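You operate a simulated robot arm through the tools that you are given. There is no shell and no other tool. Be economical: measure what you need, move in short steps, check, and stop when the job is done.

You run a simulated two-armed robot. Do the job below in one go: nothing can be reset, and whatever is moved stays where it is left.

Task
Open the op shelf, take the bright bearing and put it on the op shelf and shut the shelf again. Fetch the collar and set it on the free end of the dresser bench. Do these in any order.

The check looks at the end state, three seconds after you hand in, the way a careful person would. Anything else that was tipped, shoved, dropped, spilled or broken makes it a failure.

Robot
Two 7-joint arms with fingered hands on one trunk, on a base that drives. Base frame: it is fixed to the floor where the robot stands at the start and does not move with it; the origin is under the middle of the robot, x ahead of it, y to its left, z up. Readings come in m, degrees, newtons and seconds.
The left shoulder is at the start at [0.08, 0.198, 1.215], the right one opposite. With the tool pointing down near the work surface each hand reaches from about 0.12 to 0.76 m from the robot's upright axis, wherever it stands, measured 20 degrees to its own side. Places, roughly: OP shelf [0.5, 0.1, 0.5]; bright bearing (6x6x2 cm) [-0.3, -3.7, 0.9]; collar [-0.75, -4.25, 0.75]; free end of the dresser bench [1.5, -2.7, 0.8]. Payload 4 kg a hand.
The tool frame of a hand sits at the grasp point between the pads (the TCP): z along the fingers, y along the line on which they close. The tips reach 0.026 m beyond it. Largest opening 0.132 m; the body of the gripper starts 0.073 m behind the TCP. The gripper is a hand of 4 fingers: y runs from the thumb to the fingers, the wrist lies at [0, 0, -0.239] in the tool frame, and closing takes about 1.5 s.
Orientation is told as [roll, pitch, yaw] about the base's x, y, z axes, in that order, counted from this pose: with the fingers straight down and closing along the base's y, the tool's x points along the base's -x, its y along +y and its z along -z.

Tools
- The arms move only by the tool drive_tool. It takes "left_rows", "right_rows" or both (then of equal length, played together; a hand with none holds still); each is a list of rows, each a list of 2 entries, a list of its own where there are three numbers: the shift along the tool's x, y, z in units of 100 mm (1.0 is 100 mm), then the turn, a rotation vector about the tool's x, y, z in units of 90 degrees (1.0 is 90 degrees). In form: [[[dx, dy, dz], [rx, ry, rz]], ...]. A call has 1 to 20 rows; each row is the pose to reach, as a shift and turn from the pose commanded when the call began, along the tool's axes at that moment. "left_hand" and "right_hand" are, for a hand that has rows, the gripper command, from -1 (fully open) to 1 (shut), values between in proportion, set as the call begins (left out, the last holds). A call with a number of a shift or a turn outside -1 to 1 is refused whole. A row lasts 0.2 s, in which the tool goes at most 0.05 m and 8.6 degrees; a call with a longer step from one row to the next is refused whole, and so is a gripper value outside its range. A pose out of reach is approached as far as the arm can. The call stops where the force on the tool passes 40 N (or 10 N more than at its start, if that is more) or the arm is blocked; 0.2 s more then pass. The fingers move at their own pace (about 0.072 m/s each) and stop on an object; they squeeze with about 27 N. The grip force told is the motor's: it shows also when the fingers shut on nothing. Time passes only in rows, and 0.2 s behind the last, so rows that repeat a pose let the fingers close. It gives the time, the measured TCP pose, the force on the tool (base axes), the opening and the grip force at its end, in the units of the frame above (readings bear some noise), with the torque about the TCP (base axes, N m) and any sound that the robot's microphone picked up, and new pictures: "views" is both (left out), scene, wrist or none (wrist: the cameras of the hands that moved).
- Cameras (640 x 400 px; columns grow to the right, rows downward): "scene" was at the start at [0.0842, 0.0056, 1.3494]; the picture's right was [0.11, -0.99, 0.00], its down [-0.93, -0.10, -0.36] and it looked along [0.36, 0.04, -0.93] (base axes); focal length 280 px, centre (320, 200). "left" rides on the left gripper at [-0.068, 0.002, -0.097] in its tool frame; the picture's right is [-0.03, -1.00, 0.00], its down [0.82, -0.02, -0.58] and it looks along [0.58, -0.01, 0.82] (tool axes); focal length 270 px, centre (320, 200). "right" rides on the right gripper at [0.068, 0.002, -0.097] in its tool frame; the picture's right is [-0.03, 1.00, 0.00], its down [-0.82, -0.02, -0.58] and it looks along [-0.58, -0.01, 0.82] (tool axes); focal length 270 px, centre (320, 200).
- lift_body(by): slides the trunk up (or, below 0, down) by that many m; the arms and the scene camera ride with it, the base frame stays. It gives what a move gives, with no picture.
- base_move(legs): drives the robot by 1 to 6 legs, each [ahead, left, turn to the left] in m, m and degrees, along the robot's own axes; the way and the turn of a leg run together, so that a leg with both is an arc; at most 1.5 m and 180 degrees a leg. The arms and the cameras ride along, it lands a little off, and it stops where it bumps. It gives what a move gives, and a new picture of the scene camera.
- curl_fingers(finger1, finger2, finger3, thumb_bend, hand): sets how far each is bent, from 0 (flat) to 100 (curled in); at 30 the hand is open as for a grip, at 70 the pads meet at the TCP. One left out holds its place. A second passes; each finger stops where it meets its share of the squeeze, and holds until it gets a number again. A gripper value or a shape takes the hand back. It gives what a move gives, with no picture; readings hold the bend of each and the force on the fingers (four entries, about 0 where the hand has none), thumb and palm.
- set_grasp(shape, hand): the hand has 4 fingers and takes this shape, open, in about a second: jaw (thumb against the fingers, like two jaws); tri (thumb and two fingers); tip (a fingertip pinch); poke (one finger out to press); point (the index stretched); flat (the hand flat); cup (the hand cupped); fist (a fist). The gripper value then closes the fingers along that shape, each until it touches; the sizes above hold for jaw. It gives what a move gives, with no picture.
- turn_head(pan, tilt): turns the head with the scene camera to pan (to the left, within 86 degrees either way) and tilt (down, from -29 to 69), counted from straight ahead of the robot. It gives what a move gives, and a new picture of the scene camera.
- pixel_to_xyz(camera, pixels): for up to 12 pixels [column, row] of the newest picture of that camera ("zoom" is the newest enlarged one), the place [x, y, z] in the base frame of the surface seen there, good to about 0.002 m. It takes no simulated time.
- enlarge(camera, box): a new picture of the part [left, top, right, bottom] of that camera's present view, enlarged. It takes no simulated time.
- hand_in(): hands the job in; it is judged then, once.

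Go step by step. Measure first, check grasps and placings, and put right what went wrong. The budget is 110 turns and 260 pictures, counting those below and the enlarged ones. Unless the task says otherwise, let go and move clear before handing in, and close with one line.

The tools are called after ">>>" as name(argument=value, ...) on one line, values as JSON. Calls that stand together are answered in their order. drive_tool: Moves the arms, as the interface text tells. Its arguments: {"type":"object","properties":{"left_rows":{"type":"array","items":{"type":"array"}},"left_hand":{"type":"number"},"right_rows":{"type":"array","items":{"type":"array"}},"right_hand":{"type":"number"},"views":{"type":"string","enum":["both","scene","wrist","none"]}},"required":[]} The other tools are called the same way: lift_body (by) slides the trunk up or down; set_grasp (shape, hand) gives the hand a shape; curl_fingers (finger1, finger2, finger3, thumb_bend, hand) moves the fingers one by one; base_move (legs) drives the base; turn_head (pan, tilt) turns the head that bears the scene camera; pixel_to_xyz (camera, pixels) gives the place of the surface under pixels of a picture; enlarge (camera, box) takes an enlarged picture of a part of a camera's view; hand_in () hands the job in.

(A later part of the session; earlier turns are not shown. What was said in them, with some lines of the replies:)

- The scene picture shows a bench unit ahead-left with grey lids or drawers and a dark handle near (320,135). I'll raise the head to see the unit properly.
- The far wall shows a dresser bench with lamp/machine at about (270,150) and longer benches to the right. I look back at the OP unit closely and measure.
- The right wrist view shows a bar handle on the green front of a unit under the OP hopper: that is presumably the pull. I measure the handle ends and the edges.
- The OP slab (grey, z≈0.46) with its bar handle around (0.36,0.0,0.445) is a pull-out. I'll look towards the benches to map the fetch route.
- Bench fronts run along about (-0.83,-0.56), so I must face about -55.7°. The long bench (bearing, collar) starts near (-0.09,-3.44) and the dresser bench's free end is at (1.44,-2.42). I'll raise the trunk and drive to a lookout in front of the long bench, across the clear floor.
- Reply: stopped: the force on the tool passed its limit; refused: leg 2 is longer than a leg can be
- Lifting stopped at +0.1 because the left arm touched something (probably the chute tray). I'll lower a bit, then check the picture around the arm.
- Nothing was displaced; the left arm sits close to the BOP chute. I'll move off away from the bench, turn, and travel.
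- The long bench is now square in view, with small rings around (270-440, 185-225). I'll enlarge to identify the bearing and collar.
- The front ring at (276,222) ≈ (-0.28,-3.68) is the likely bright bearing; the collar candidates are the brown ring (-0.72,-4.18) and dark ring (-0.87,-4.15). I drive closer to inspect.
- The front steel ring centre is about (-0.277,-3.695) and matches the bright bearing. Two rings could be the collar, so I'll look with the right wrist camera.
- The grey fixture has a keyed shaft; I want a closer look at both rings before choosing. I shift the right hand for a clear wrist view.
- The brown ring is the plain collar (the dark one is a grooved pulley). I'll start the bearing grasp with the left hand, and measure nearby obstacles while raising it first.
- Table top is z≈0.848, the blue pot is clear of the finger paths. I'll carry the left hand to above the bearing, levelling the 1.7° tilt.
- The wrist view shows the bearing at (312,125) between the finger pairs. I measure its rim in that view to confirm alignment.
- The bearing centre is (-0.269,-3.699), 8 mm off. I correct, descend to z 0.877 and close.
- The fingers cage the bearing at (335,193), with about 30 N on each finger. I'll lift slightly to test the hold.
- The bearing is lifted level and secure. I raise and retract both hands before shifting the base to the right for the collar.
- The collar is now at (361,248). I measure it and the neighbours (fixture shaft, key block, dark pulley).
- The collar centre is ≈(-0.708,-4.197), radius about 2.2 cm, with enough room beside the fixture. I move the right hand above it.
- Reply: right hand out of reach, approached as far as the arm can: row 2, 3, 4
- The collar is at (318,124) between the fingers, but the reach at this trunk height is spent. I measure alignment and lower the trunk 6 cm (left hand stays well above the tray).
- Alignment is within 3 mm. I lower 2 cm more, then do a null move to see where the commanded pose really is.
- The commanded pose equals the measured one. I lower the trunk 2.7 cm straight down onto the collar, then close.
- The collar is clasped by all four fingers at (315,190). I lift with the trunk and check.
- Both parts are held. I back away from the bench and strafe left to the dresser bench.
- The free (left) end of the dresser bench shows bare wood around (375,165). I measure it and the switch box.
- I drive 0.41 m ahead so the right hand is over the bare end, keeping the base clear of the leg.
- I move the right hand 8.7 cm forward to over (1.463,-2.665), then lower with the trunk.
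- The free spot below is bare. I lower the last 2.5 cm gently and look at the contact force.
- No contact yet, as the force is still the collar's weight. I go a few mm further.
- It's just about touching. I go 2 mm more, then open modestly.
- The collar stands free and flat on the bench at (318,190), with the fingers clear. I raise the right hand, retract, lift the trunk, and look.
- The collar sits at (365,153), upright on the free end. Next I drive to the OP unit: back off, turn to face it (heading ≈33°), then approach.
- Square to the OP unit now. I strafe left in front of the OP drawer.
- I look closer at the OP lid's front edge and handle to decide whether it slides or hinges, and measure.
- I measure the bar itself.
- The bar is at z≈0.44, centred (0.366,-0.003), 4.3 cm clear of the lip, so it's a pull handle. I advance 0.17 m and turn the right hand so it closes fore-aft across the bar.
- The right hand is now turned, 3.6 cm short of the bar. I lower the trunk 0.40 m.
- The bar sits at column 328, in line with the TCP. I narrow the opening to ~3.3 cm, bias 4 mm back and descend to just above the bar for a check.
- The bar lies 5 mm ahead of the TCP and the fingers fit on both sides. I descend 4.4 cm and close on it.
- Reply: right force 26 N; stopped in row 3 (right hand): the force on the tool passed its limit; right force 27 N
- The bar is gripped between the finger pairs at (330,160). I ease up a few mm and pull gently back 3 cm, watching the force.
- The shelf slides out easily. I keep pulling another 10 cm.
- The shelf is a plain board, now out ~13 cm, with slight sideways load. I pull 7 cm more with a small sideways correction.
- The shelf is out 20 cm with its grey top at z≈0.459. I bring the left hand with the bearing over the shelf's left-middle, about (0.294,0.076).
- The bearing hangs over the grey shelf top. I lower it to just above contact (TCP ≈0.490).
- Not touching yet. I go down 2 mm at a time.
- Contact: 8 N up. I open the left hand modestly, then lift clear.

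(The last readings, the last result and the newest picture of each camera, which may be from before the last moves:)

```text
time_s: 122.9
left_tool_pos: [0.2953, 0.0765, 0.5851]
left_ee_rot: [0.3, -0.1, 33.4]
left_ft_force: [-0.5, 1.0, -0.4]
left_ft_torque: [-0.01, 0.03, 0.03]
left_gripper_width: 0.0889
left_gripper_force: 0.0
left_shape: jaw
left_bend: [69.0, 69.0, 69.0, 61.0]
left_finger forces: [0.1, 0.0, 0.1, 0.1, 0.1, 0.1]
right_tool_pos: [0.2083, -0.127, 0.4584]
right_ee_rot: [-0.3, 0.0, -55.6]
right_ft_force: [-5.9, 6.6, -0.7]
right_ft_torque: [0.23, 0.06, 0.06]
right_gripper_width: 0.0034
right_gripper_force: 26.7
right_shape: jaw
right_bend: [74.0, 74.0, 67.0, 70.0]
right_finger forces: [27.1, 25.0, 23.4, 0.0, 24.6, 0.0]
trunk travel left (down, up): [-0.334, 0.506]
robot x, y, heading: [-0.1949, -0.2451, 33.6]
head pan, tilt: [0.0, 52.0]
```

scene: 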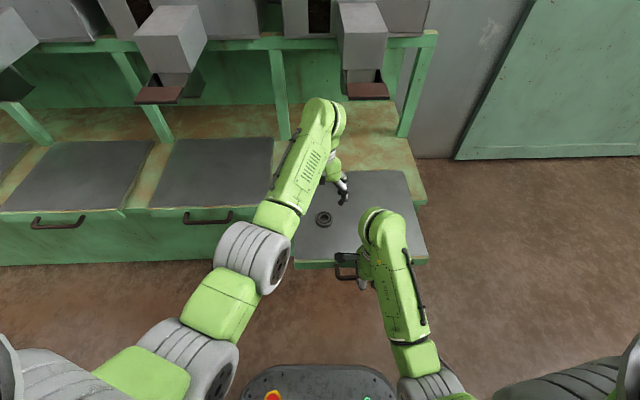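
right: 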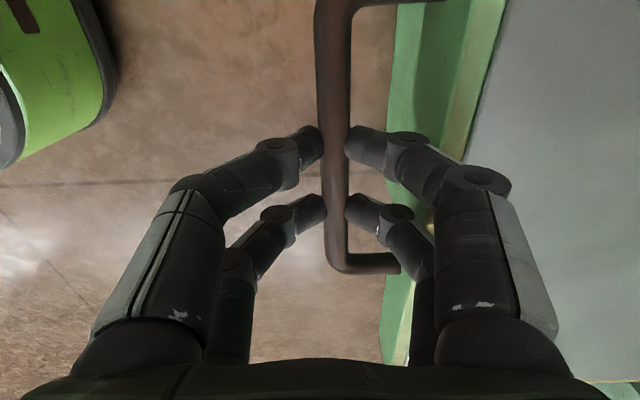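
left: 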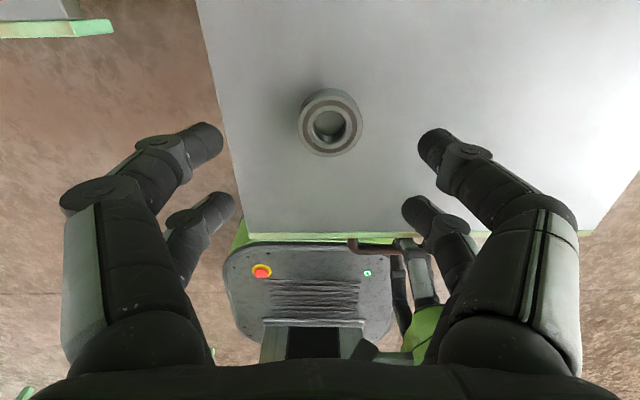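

The bearing rests flat at (323,219). I retract the left hand along its approach path, then push the shelf shut with the right.

>>> drive_tool(left_rows=[[[0.25, 0.2, 0], [0, 0, 0]], [[0.5, 0.45, 0], [0, 0, 0]], [[0.75, 0.7, 0], [0, 0, 0]], [[1.0, 0.95, 0], [0, 0, 0]]], views="none")

>>> drive_tool(left_rows=[[[0.25, 0.2, 0], [0, 0, 0]], [[0.5, 0.45, 0], [0, 0, 0]], [[0.75, 0.7, 0], [0, 0, 0]], [[1.0, 0.95, 0], [0, 0, 0]]], views="none")

>>> drive_tool(right_rows=[[[0.02, 0.1, 0], [0, 0, 0]], [[0.03, 0.2, 0], [0, 0, 0]], [[0.03, 0.32, 0], [0, 0, 0]], [[0.04, 0.44, 0], [0, 0, 0]], [[0.04, 0.56, 0], [0, 0, 0]], [[0.04, 0.68, 0], [0, 0, 0]], [[0.05, 0.8, 0], [0, 0, 0]], [[0.05, 0.9, 0], [0, 0, 0]], [[0.05, 1.0, 0], [0, 0, 0]]], views="scene")

```text
time_s: 123.9
left_tool_pos: [0.1583, 0.1021, 0.5862]
left_ee_rot: [0.2, -0.2, 33.4]
left_ft_force: [0.0, 0.5, 0.3]
left_ft_torque: [-0.02, 0.04, 0.01]
left_gripper_width: 0.089
left_gripper_force: 0.1
left_shape: jaw
left_bend: [69.0, 69.0, 69.0, 61.0]
left_finger forces: [0.0, 0.0, 0.0, 0.0, 0.0, 0.0]
right_tool_pos: [0.2069, -0.1261, 0.458]
right_ee_rot: [-0.4, 0.1, -55.6]
right_ft_force: [-6.3, 7.3, 1.1]
right_ft_torque: [0.22, 0.05, 0.15]
right_gripper_width: 0.0033
right_gripper_force: 27.1
right_shape: jaw
right_bend: [74.0, 74.0, 67.0, 70.0]
right_finger forces: [26.9, 24.9, 23.5, 0.0, 24.9, 0.0]
trunk travel left (down, up): [-0.334, 0.506]
robot x, y, heading: [-0.1992, -0.2473, 33.9]
head pan, tilt: [0.0, 52.0]
```

```text
time_s: 124.9
left_tool_pos: [0.0228, 0.1249, 0.5867]
left_ee_rot: [0.2, -0.1, 33.2]
left_ft_force: [-1.0, -0.8, -0.3]
left_ft_torque: [0.01, -0.01, -0.03]
left_gripper_width: 0.0889
left_gripper_force: 0.2
left_shape: jaw
left_bend: [69.0, 69.0, 69.0, 61.0]
left_finger forces: [0.1, 0.0, 0.1, 0.1, 0.0, 0.0]
right_tool_pos: [0.207, -0.1256, 0.4582]
right_ee_rot: [-0.3, 0.0, -55.6]
right_ft_force: [-5.5, 6.1, 2.4]
right_ft_torque: [0.21, 0.05, 0.13]
right_gripper_width: 0.0035
right_gripper_force: 27.1
right_shape: jaw
right_bend: [74.0, 74.0, 67.0, 70.0]
right_finger forces: [26.8, 24.8, 23.7, 0.0, 25.0, 0.1]
trunk travel left (down, up): [-0.334, 0.506]
robot x, y, heading: [-0.2001, -0.2509, 33.5]
head pan, tilt: [0.0, 52.0]
```

```text
time_s: 126.9
left_tool_pos: [0.023, 0.124, 0.5865]
left_ee_rot: [0.4, -0.1, 33.3]
left_ft_force: [0.7, 0.0, -0.7]
left_ft_torque: [0.03, 0.01, -0.01]
left_gripper_width: 0.089
left_gripper_force: 0.1
left_shape: jaw
left_bend: [69.0, 69.0, 69.0, 61.0]
left_finger forces: [0.1, 0.1, 0.0, 0.0, 0.0, 0.0]
right_tool_pos: [0.2871, -0.0674, 0.4575]
right_ee_rot: [-0.2, 0.1, -55.5]
right_ft_force: [9.6, -15.0, 7.1]
right_ft_torque: [-0.18, -0.2, -0.1]
right_gripper_width: 0.0037
right_gripper_force: 27.0
right_shape: jaw
right_bend: [74.0, 74.0, 67.0, 70.0]
right_finger forces: [27.5, 25.6, 24.4, 0.1, 26.2, 0.0]
trunk travel left (down, up): [-0.334, 0.506]
robot x, y, heading: [-0.2012, -0.2505, 33.7]
head pan, tilt: [0.0, 52.0]
```

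scene: 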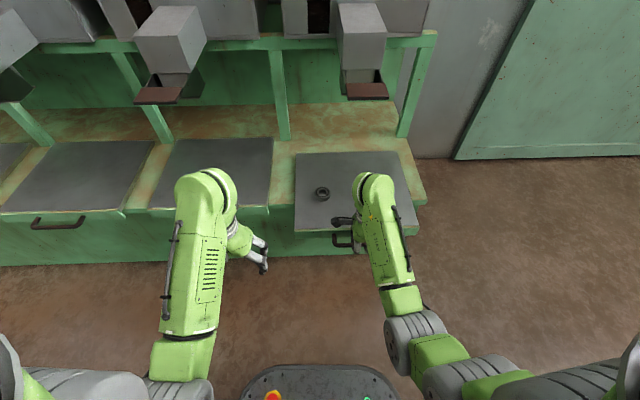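

Closing smoothly, with the bearing riding along at (322,193). I push the remaining 10 cm with a small sideways relief.

>>> drive_tool(right_rows=[[[-0.03, 0.1, 0], [0, 0, 0]], [[-0.04, 0.2, 0], [0, 0, 0]], [[-0.05, 0.32, 0], [0, 0, 0]], [[-0.05, 0.44, 0], [0, 0, 0]], [[-0.05, 0.56, 0], [0, 0, 0]], [[-0.05, 0.68, 0], [0, 0, 0]], [[-0.05, 0.8, 0], [0, 0, 0]], [[-0.05, 0.9, 0], [0, 0, 0]], [[-0.05, 0.96, 0], [0, 0, 0]]], views="scene")

>>> pixel_to_xyz(camera="scene", pixels=[[310, 206], [310, 200], [240, 207], [310, 140], [240, 200], [200, 145], [315, 140]])

```text
time_s: 128.9
left_tool_pos: [0.0232, 0.1266, 0.5861]
left_ee_rot: [0.1, 0.0, 33.3]
left_ft_force: [0.6, 0.0, 0.0]
left_ft_torque: [0.02, 0.0, 0.01]
left_gripper_width: 0.0889
left_gripper_force: 0.0
left_shape: jaw
left_bend: [69.0, 69.0, 69.0, 61.0]
left_finger forces: [0.0, 0.0, 0.0, 0.0, 0.0, 0.1]
right_tool_pos: [0.3678, -0.0115, 0.4585]
right_ee_rot: [-0.3, 0.4, -55.4]
right_ft_force: [-16.3, 28.2, 3.3]
right_ft_torque: [0.5, 0.27, 0.33]
right_gripper_width: 0.0036
right_gripper_force: 27.3
right_shape: jaw
right_bend: [74.0, 74.0, 67.0, 70.0]
right_finger forces: [25.4, 25.1, 23.8, 0.0, 23.8, 0.0]
trunk travel left (down, up): [-0.334, 0.506]
robot x, y, heading: [-0.2, -0.2459, 33.5]
head pan, tilt: [0.0, 52.0]
```

scene: 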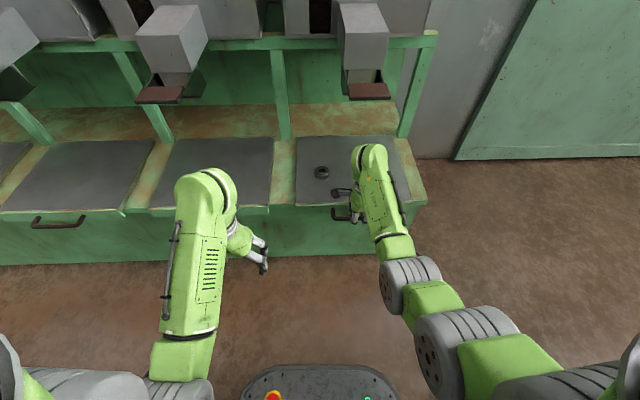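

```text
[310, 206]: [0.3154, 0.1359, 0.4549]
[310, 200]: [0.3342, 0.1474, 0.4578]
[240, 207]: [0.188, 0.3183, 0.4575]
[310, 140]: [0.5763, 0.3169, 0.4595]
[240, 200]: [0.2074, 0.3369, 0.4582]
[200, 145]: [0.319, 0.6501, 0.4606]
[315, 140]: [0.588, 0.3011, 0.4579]
```

Nearly shut; sideways load is from my offset. I relieve it and press on gently to find the stop.

>>> drive_tool(right_rows=[[[0.03, 0, 0], [0, 0, 0]], [[0.05, 0.02, 0], [0, 0, 0]], [[0.05, 0.04, 0], [0, 0, 0]], [[0.05, 0.06, 0], [0, 0, 0]], [[0.05, 0.08, 0], [0, 0, 0]]], views="scene")

>>> pixel_to_xyz(camera="scene", pixels=[[310, 206], [310, 204], [240, 207], [240, 205], [310, 137], [250, 139], [230, 139]])

>>> enlarge(camera="scene", box=[240, 120, 430, 240])

```text
time_s: 130.1
left_tool_pos: [0.0213, 0.123, 0.5887]
left_ee_rot: [0.2, -0.4, 33.2]
left_ft_force: [0.5, -0.2, -0.6]
left_ft_torque: [-0.03, -0.02, -0.05]
left_gripper_width: 0.0888
left_gripper_force: 0.1
left_shape: jaw
left_bend: [69.0, 69.0, 69.0, 61.0]
left_finger forces: [0.0, 0.0, 0.0, 0.0, 0.0, 0.1]
right_tool_pos: [0.3713, -0.0102, 0.4579]
right_ee_rot: [-0.4, 0.2, -55.8]
right_ft_force: [-30.2, -7.8, 16.2]
right_ft_torque: [0.26, 0.27, 0.0]
right_gripper_width: 0.0036
right_gripper_force: 27.1
right_shape: jaw
right_bend: [74.0, 74.0, 67.0, 70.0]
right_finger forces: [33.7, 28.3, 32.4, 0.1, 35.7, 0.0]
trunk travel left (down, up): [-0.334, 0.506]
robot x, y, heading: [-0.1983, -0.2525, 33.4]
head pan, tilt: [0.0, 52.0]
```

scene: 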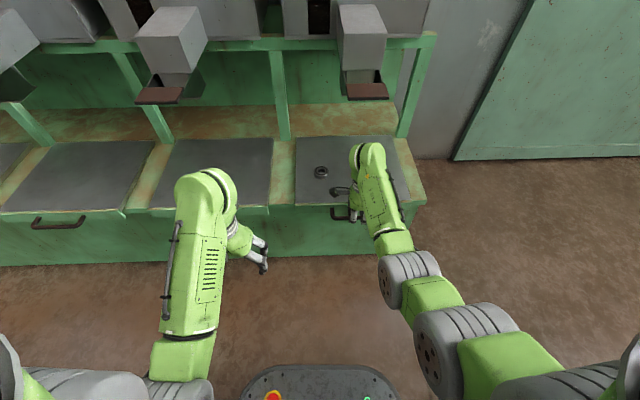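

```text
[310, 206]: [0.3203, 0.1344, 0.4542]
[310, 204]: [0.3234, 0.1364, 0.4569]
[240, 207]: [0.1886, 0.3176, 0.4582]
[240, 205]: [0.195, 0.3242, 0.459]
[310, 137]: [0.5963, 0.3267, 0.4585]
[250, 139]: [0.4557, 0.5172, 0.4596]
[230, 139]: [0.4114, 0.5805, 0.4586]
```

```text
3.33 times, centred on (335, 180) of scene
```

zoom: 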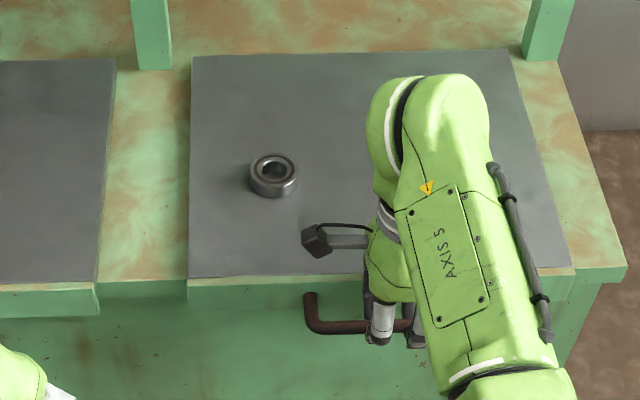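

The stop is reached (≈31 N back-force) and the shelf front is level with the BOP one. I release to a narrow opening, then lift straight up.

>>> drive_tool(right_rows=[[[0, 0, 0], [0, 0, 0]], [[0, 0, 0], [0, 0, 0]], [[0, 0, 0], [0, 0, 0]], [[0, 0, 0], [0, 0, 0]]], right_hand=0.55, views="wrist")

```text
time_s: 131.1
left_tool_pos: [0.0208, 0.1225, 0.5868]
left_ee_rot: [0.2, -0.2, 33.4]
left_ft_force: [0.1, -1.0, -0.2]
left_ft_torque: [0.03, -0.02, 0.0]
left_gripper_width: 0.0888
left_gripper_force: 0.0
left_shape: jaw
left_bend: [69.0, 69.0, 69.0, 61.0]
left_finger forces: [0.1, 0.1, 0.0, 0.0, 0.1, 0.0]
right_tool_pos: [0.3733, -0.0075, 0.4588]
right_ee_rot: [-0.3, 0.0, -55.6]
right_ft_force: [-20.3, -10.0, 9.0]
right_ft_torque: [0.59, -0.6, -0.09]
right_gripper_width: 0.0253
right_gripper_force: 0.0
right_shape: jaw
right_bend: [73.0, 73.0, 73.0, 70.0]
right_finger forces: [34.3, 29.8, 0.0, 0.0, 0.0, 0.1]
trunk travel left (down, up): [-0.334, 0.506]
robot x, y, heading: [-0.1993, -0.2463, 33.7]
head pan, tilt: [0.0, 52.0]
```

right: 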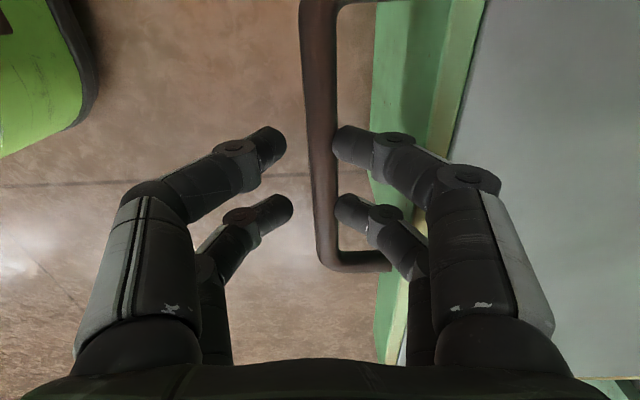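

The bar is free on the near side; the far fingers lean on the lip (pushing shut). I lift straight up.

>>> drive_tool(right_rows=[[[0, -0.01, -0.1], [0, 0, 0]], [[0, -0.01, -0.2], [0, 0, 0]], [[0, -0.01, -0.4], [0, 0, 0]], [[0, -0.01, -0.7], [0, 0, 0]], [[0, -0.2, -1.0], [0, 0, 0]], [[0, -0.6, -1.0], [0, 0, 0]], [[0, -1, -1.0], [0, 0, 0]]], views="scene")

>>> enlarge(camera="scene", box=[240, 120, 430, 240])

>>> pixel_to_xyz(camera="zoom", pixels=[[272, 175], [230, 272], [230, 277], [60, 282], [190, 60], [50, 65], [310, 325]])

```text
time_s: 132.7
left_tool_pos: [0.0223, 0.1245, 0.5862]
left_ee_rot: [0.3, -0.2, 33.4]
left_ft_force: [-0.3, 0.3, -0.4]
left_ft_torque: [0.01, 0.0, -0.03]
left_gripper_width: 0.0891
left_gripper_force: 0.1
left_shape: jaw
left_bend: [69.0, 69.0, 69.0, 61.0]
left_finger forces: [0.1, 0.0, 0.0, 0.0, 0.0, 0.1]
right_tool_pos: [0.2913, -0.063, 0.5593]
right_ee_rot: [-0.2, 0.2, -55.6]
right_ft_force: [0.0, -0.1, 1.3]
right_ft_torque: [0.02, 0.05, 0.04]
right_gripper_width: 0.0296
right_gripper_force: 0.0
right_shape: jaw
right_bend: [73.0, 73.0, 73.0, 70.0]
right_finger forces: [0.0, 0.1, 0.0, 0.0, 0.0, 0.1]
trunk travel left (down, up): [-0.334, 0.506]
robot x, y, heading: [-0.199, -0.2466, 33.9]
head pan, tilt: [0.0, 52.0]
```

scene: 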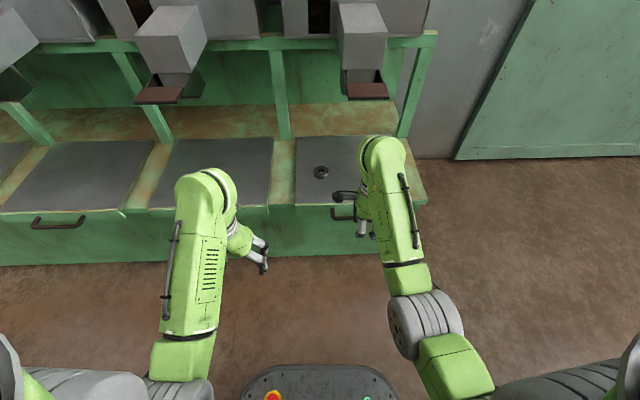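

```text
3.33 times, centred on (335, 180) of scene
```

zoom: 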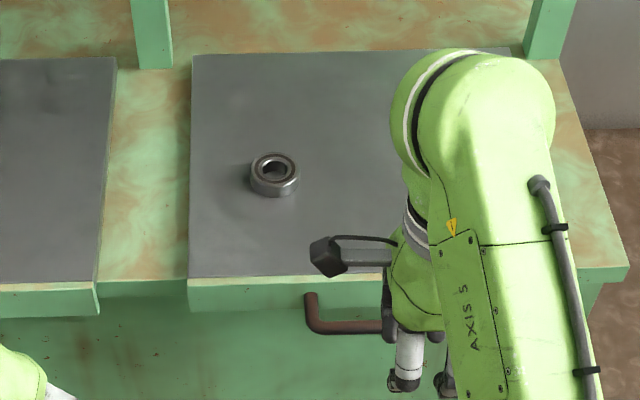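

```text
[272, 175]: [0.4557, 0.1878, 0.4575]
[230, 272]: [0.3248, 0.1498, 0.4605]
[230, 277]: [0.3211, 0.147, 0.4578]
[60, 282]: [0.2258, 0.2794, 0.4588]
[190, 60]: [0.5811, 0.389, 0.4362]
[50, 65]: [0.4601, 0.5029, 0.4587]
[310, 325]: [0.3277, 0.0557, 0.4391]
```

The shelf front and handle are back at their starting line, with the bearing lying flat on it. I back away for a last clear look.

>>> base_move(legs=[[-0.4, 0, 0]])

>>> enlarge(camera="scene", box=[240, 60, 440, 185])

```text
time_s: 135.2
left_tool_pos: [-0.3103, -0.0968, 0.5868]
left_ee_rot: [0.2, -0.2, 33.5]
left_ft_force: [0.0, 0.9, 0.0]
left_ft_torque: [0.02, -0.02, -0.03]
left_gripper_width: 0.089
left_gripper_force: 0.0
left_shape: jaw
left_bend: [69.0, 69.0, 69.0, 61.0]
left_finger forces: [0.1, 0.0, 0.0, 0.0, 0.1, 0.1]
right_tool_pos: [-0.0428, -0.2841, 0.5582]
right_ee_rot: [-0.3, 0.1, -55.5]
right_ft_force: [-0.6, 0.1, 1.7]
right_ft_torque: [0.01, 0.01, 0.02]
right_gripper_width: 0.0299
right_gripper_force: 0.0
right_shape: jaw
right_bend: [73.0, 73.0, 73.0, 70.0]
right_finger forces: [0.1, 0.1, 0.0, 0.0, 0.0, 0.0]
trunk travel left (down, up): [-0.334, 0.506]
robot x, y, heading: [-0.5327, -0.4714, 33.6]
head pan, tilt: [0.0, 52.0]
```

scene: 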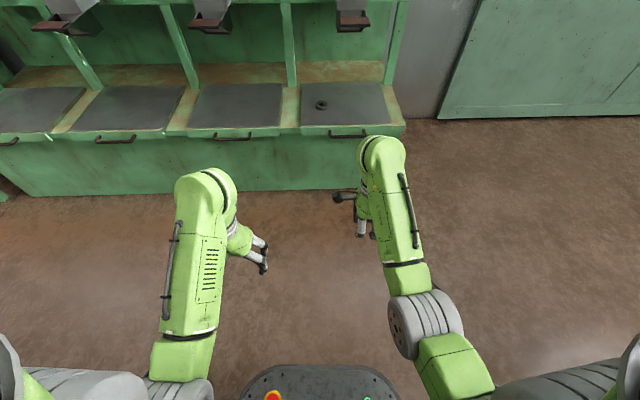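

```text
3.20 times, centred on (340, 122) of scene
```

zoom: 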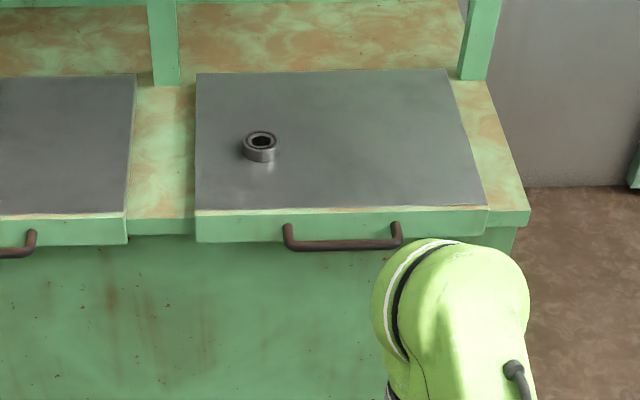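

The OP shelf is shut in line with its neighbours, the bearing lies flat on it at (260,145) of the enlarged view, and both hands are clear. The collar was last seen upright on the dresser bench's free end, so I hand in.

>>> hand_in()

```text
The job is handed in.
```

I put the bright bearing on the OP shelf and shut it again, and set the collar on the free end of the dresser bench. Two things to know: I picked the plain brown ring as the collar over a larger dark grooved ring beside it, and early on the left arm touched something near the hoppers while the trunk was rising, with nothing visibly moved.
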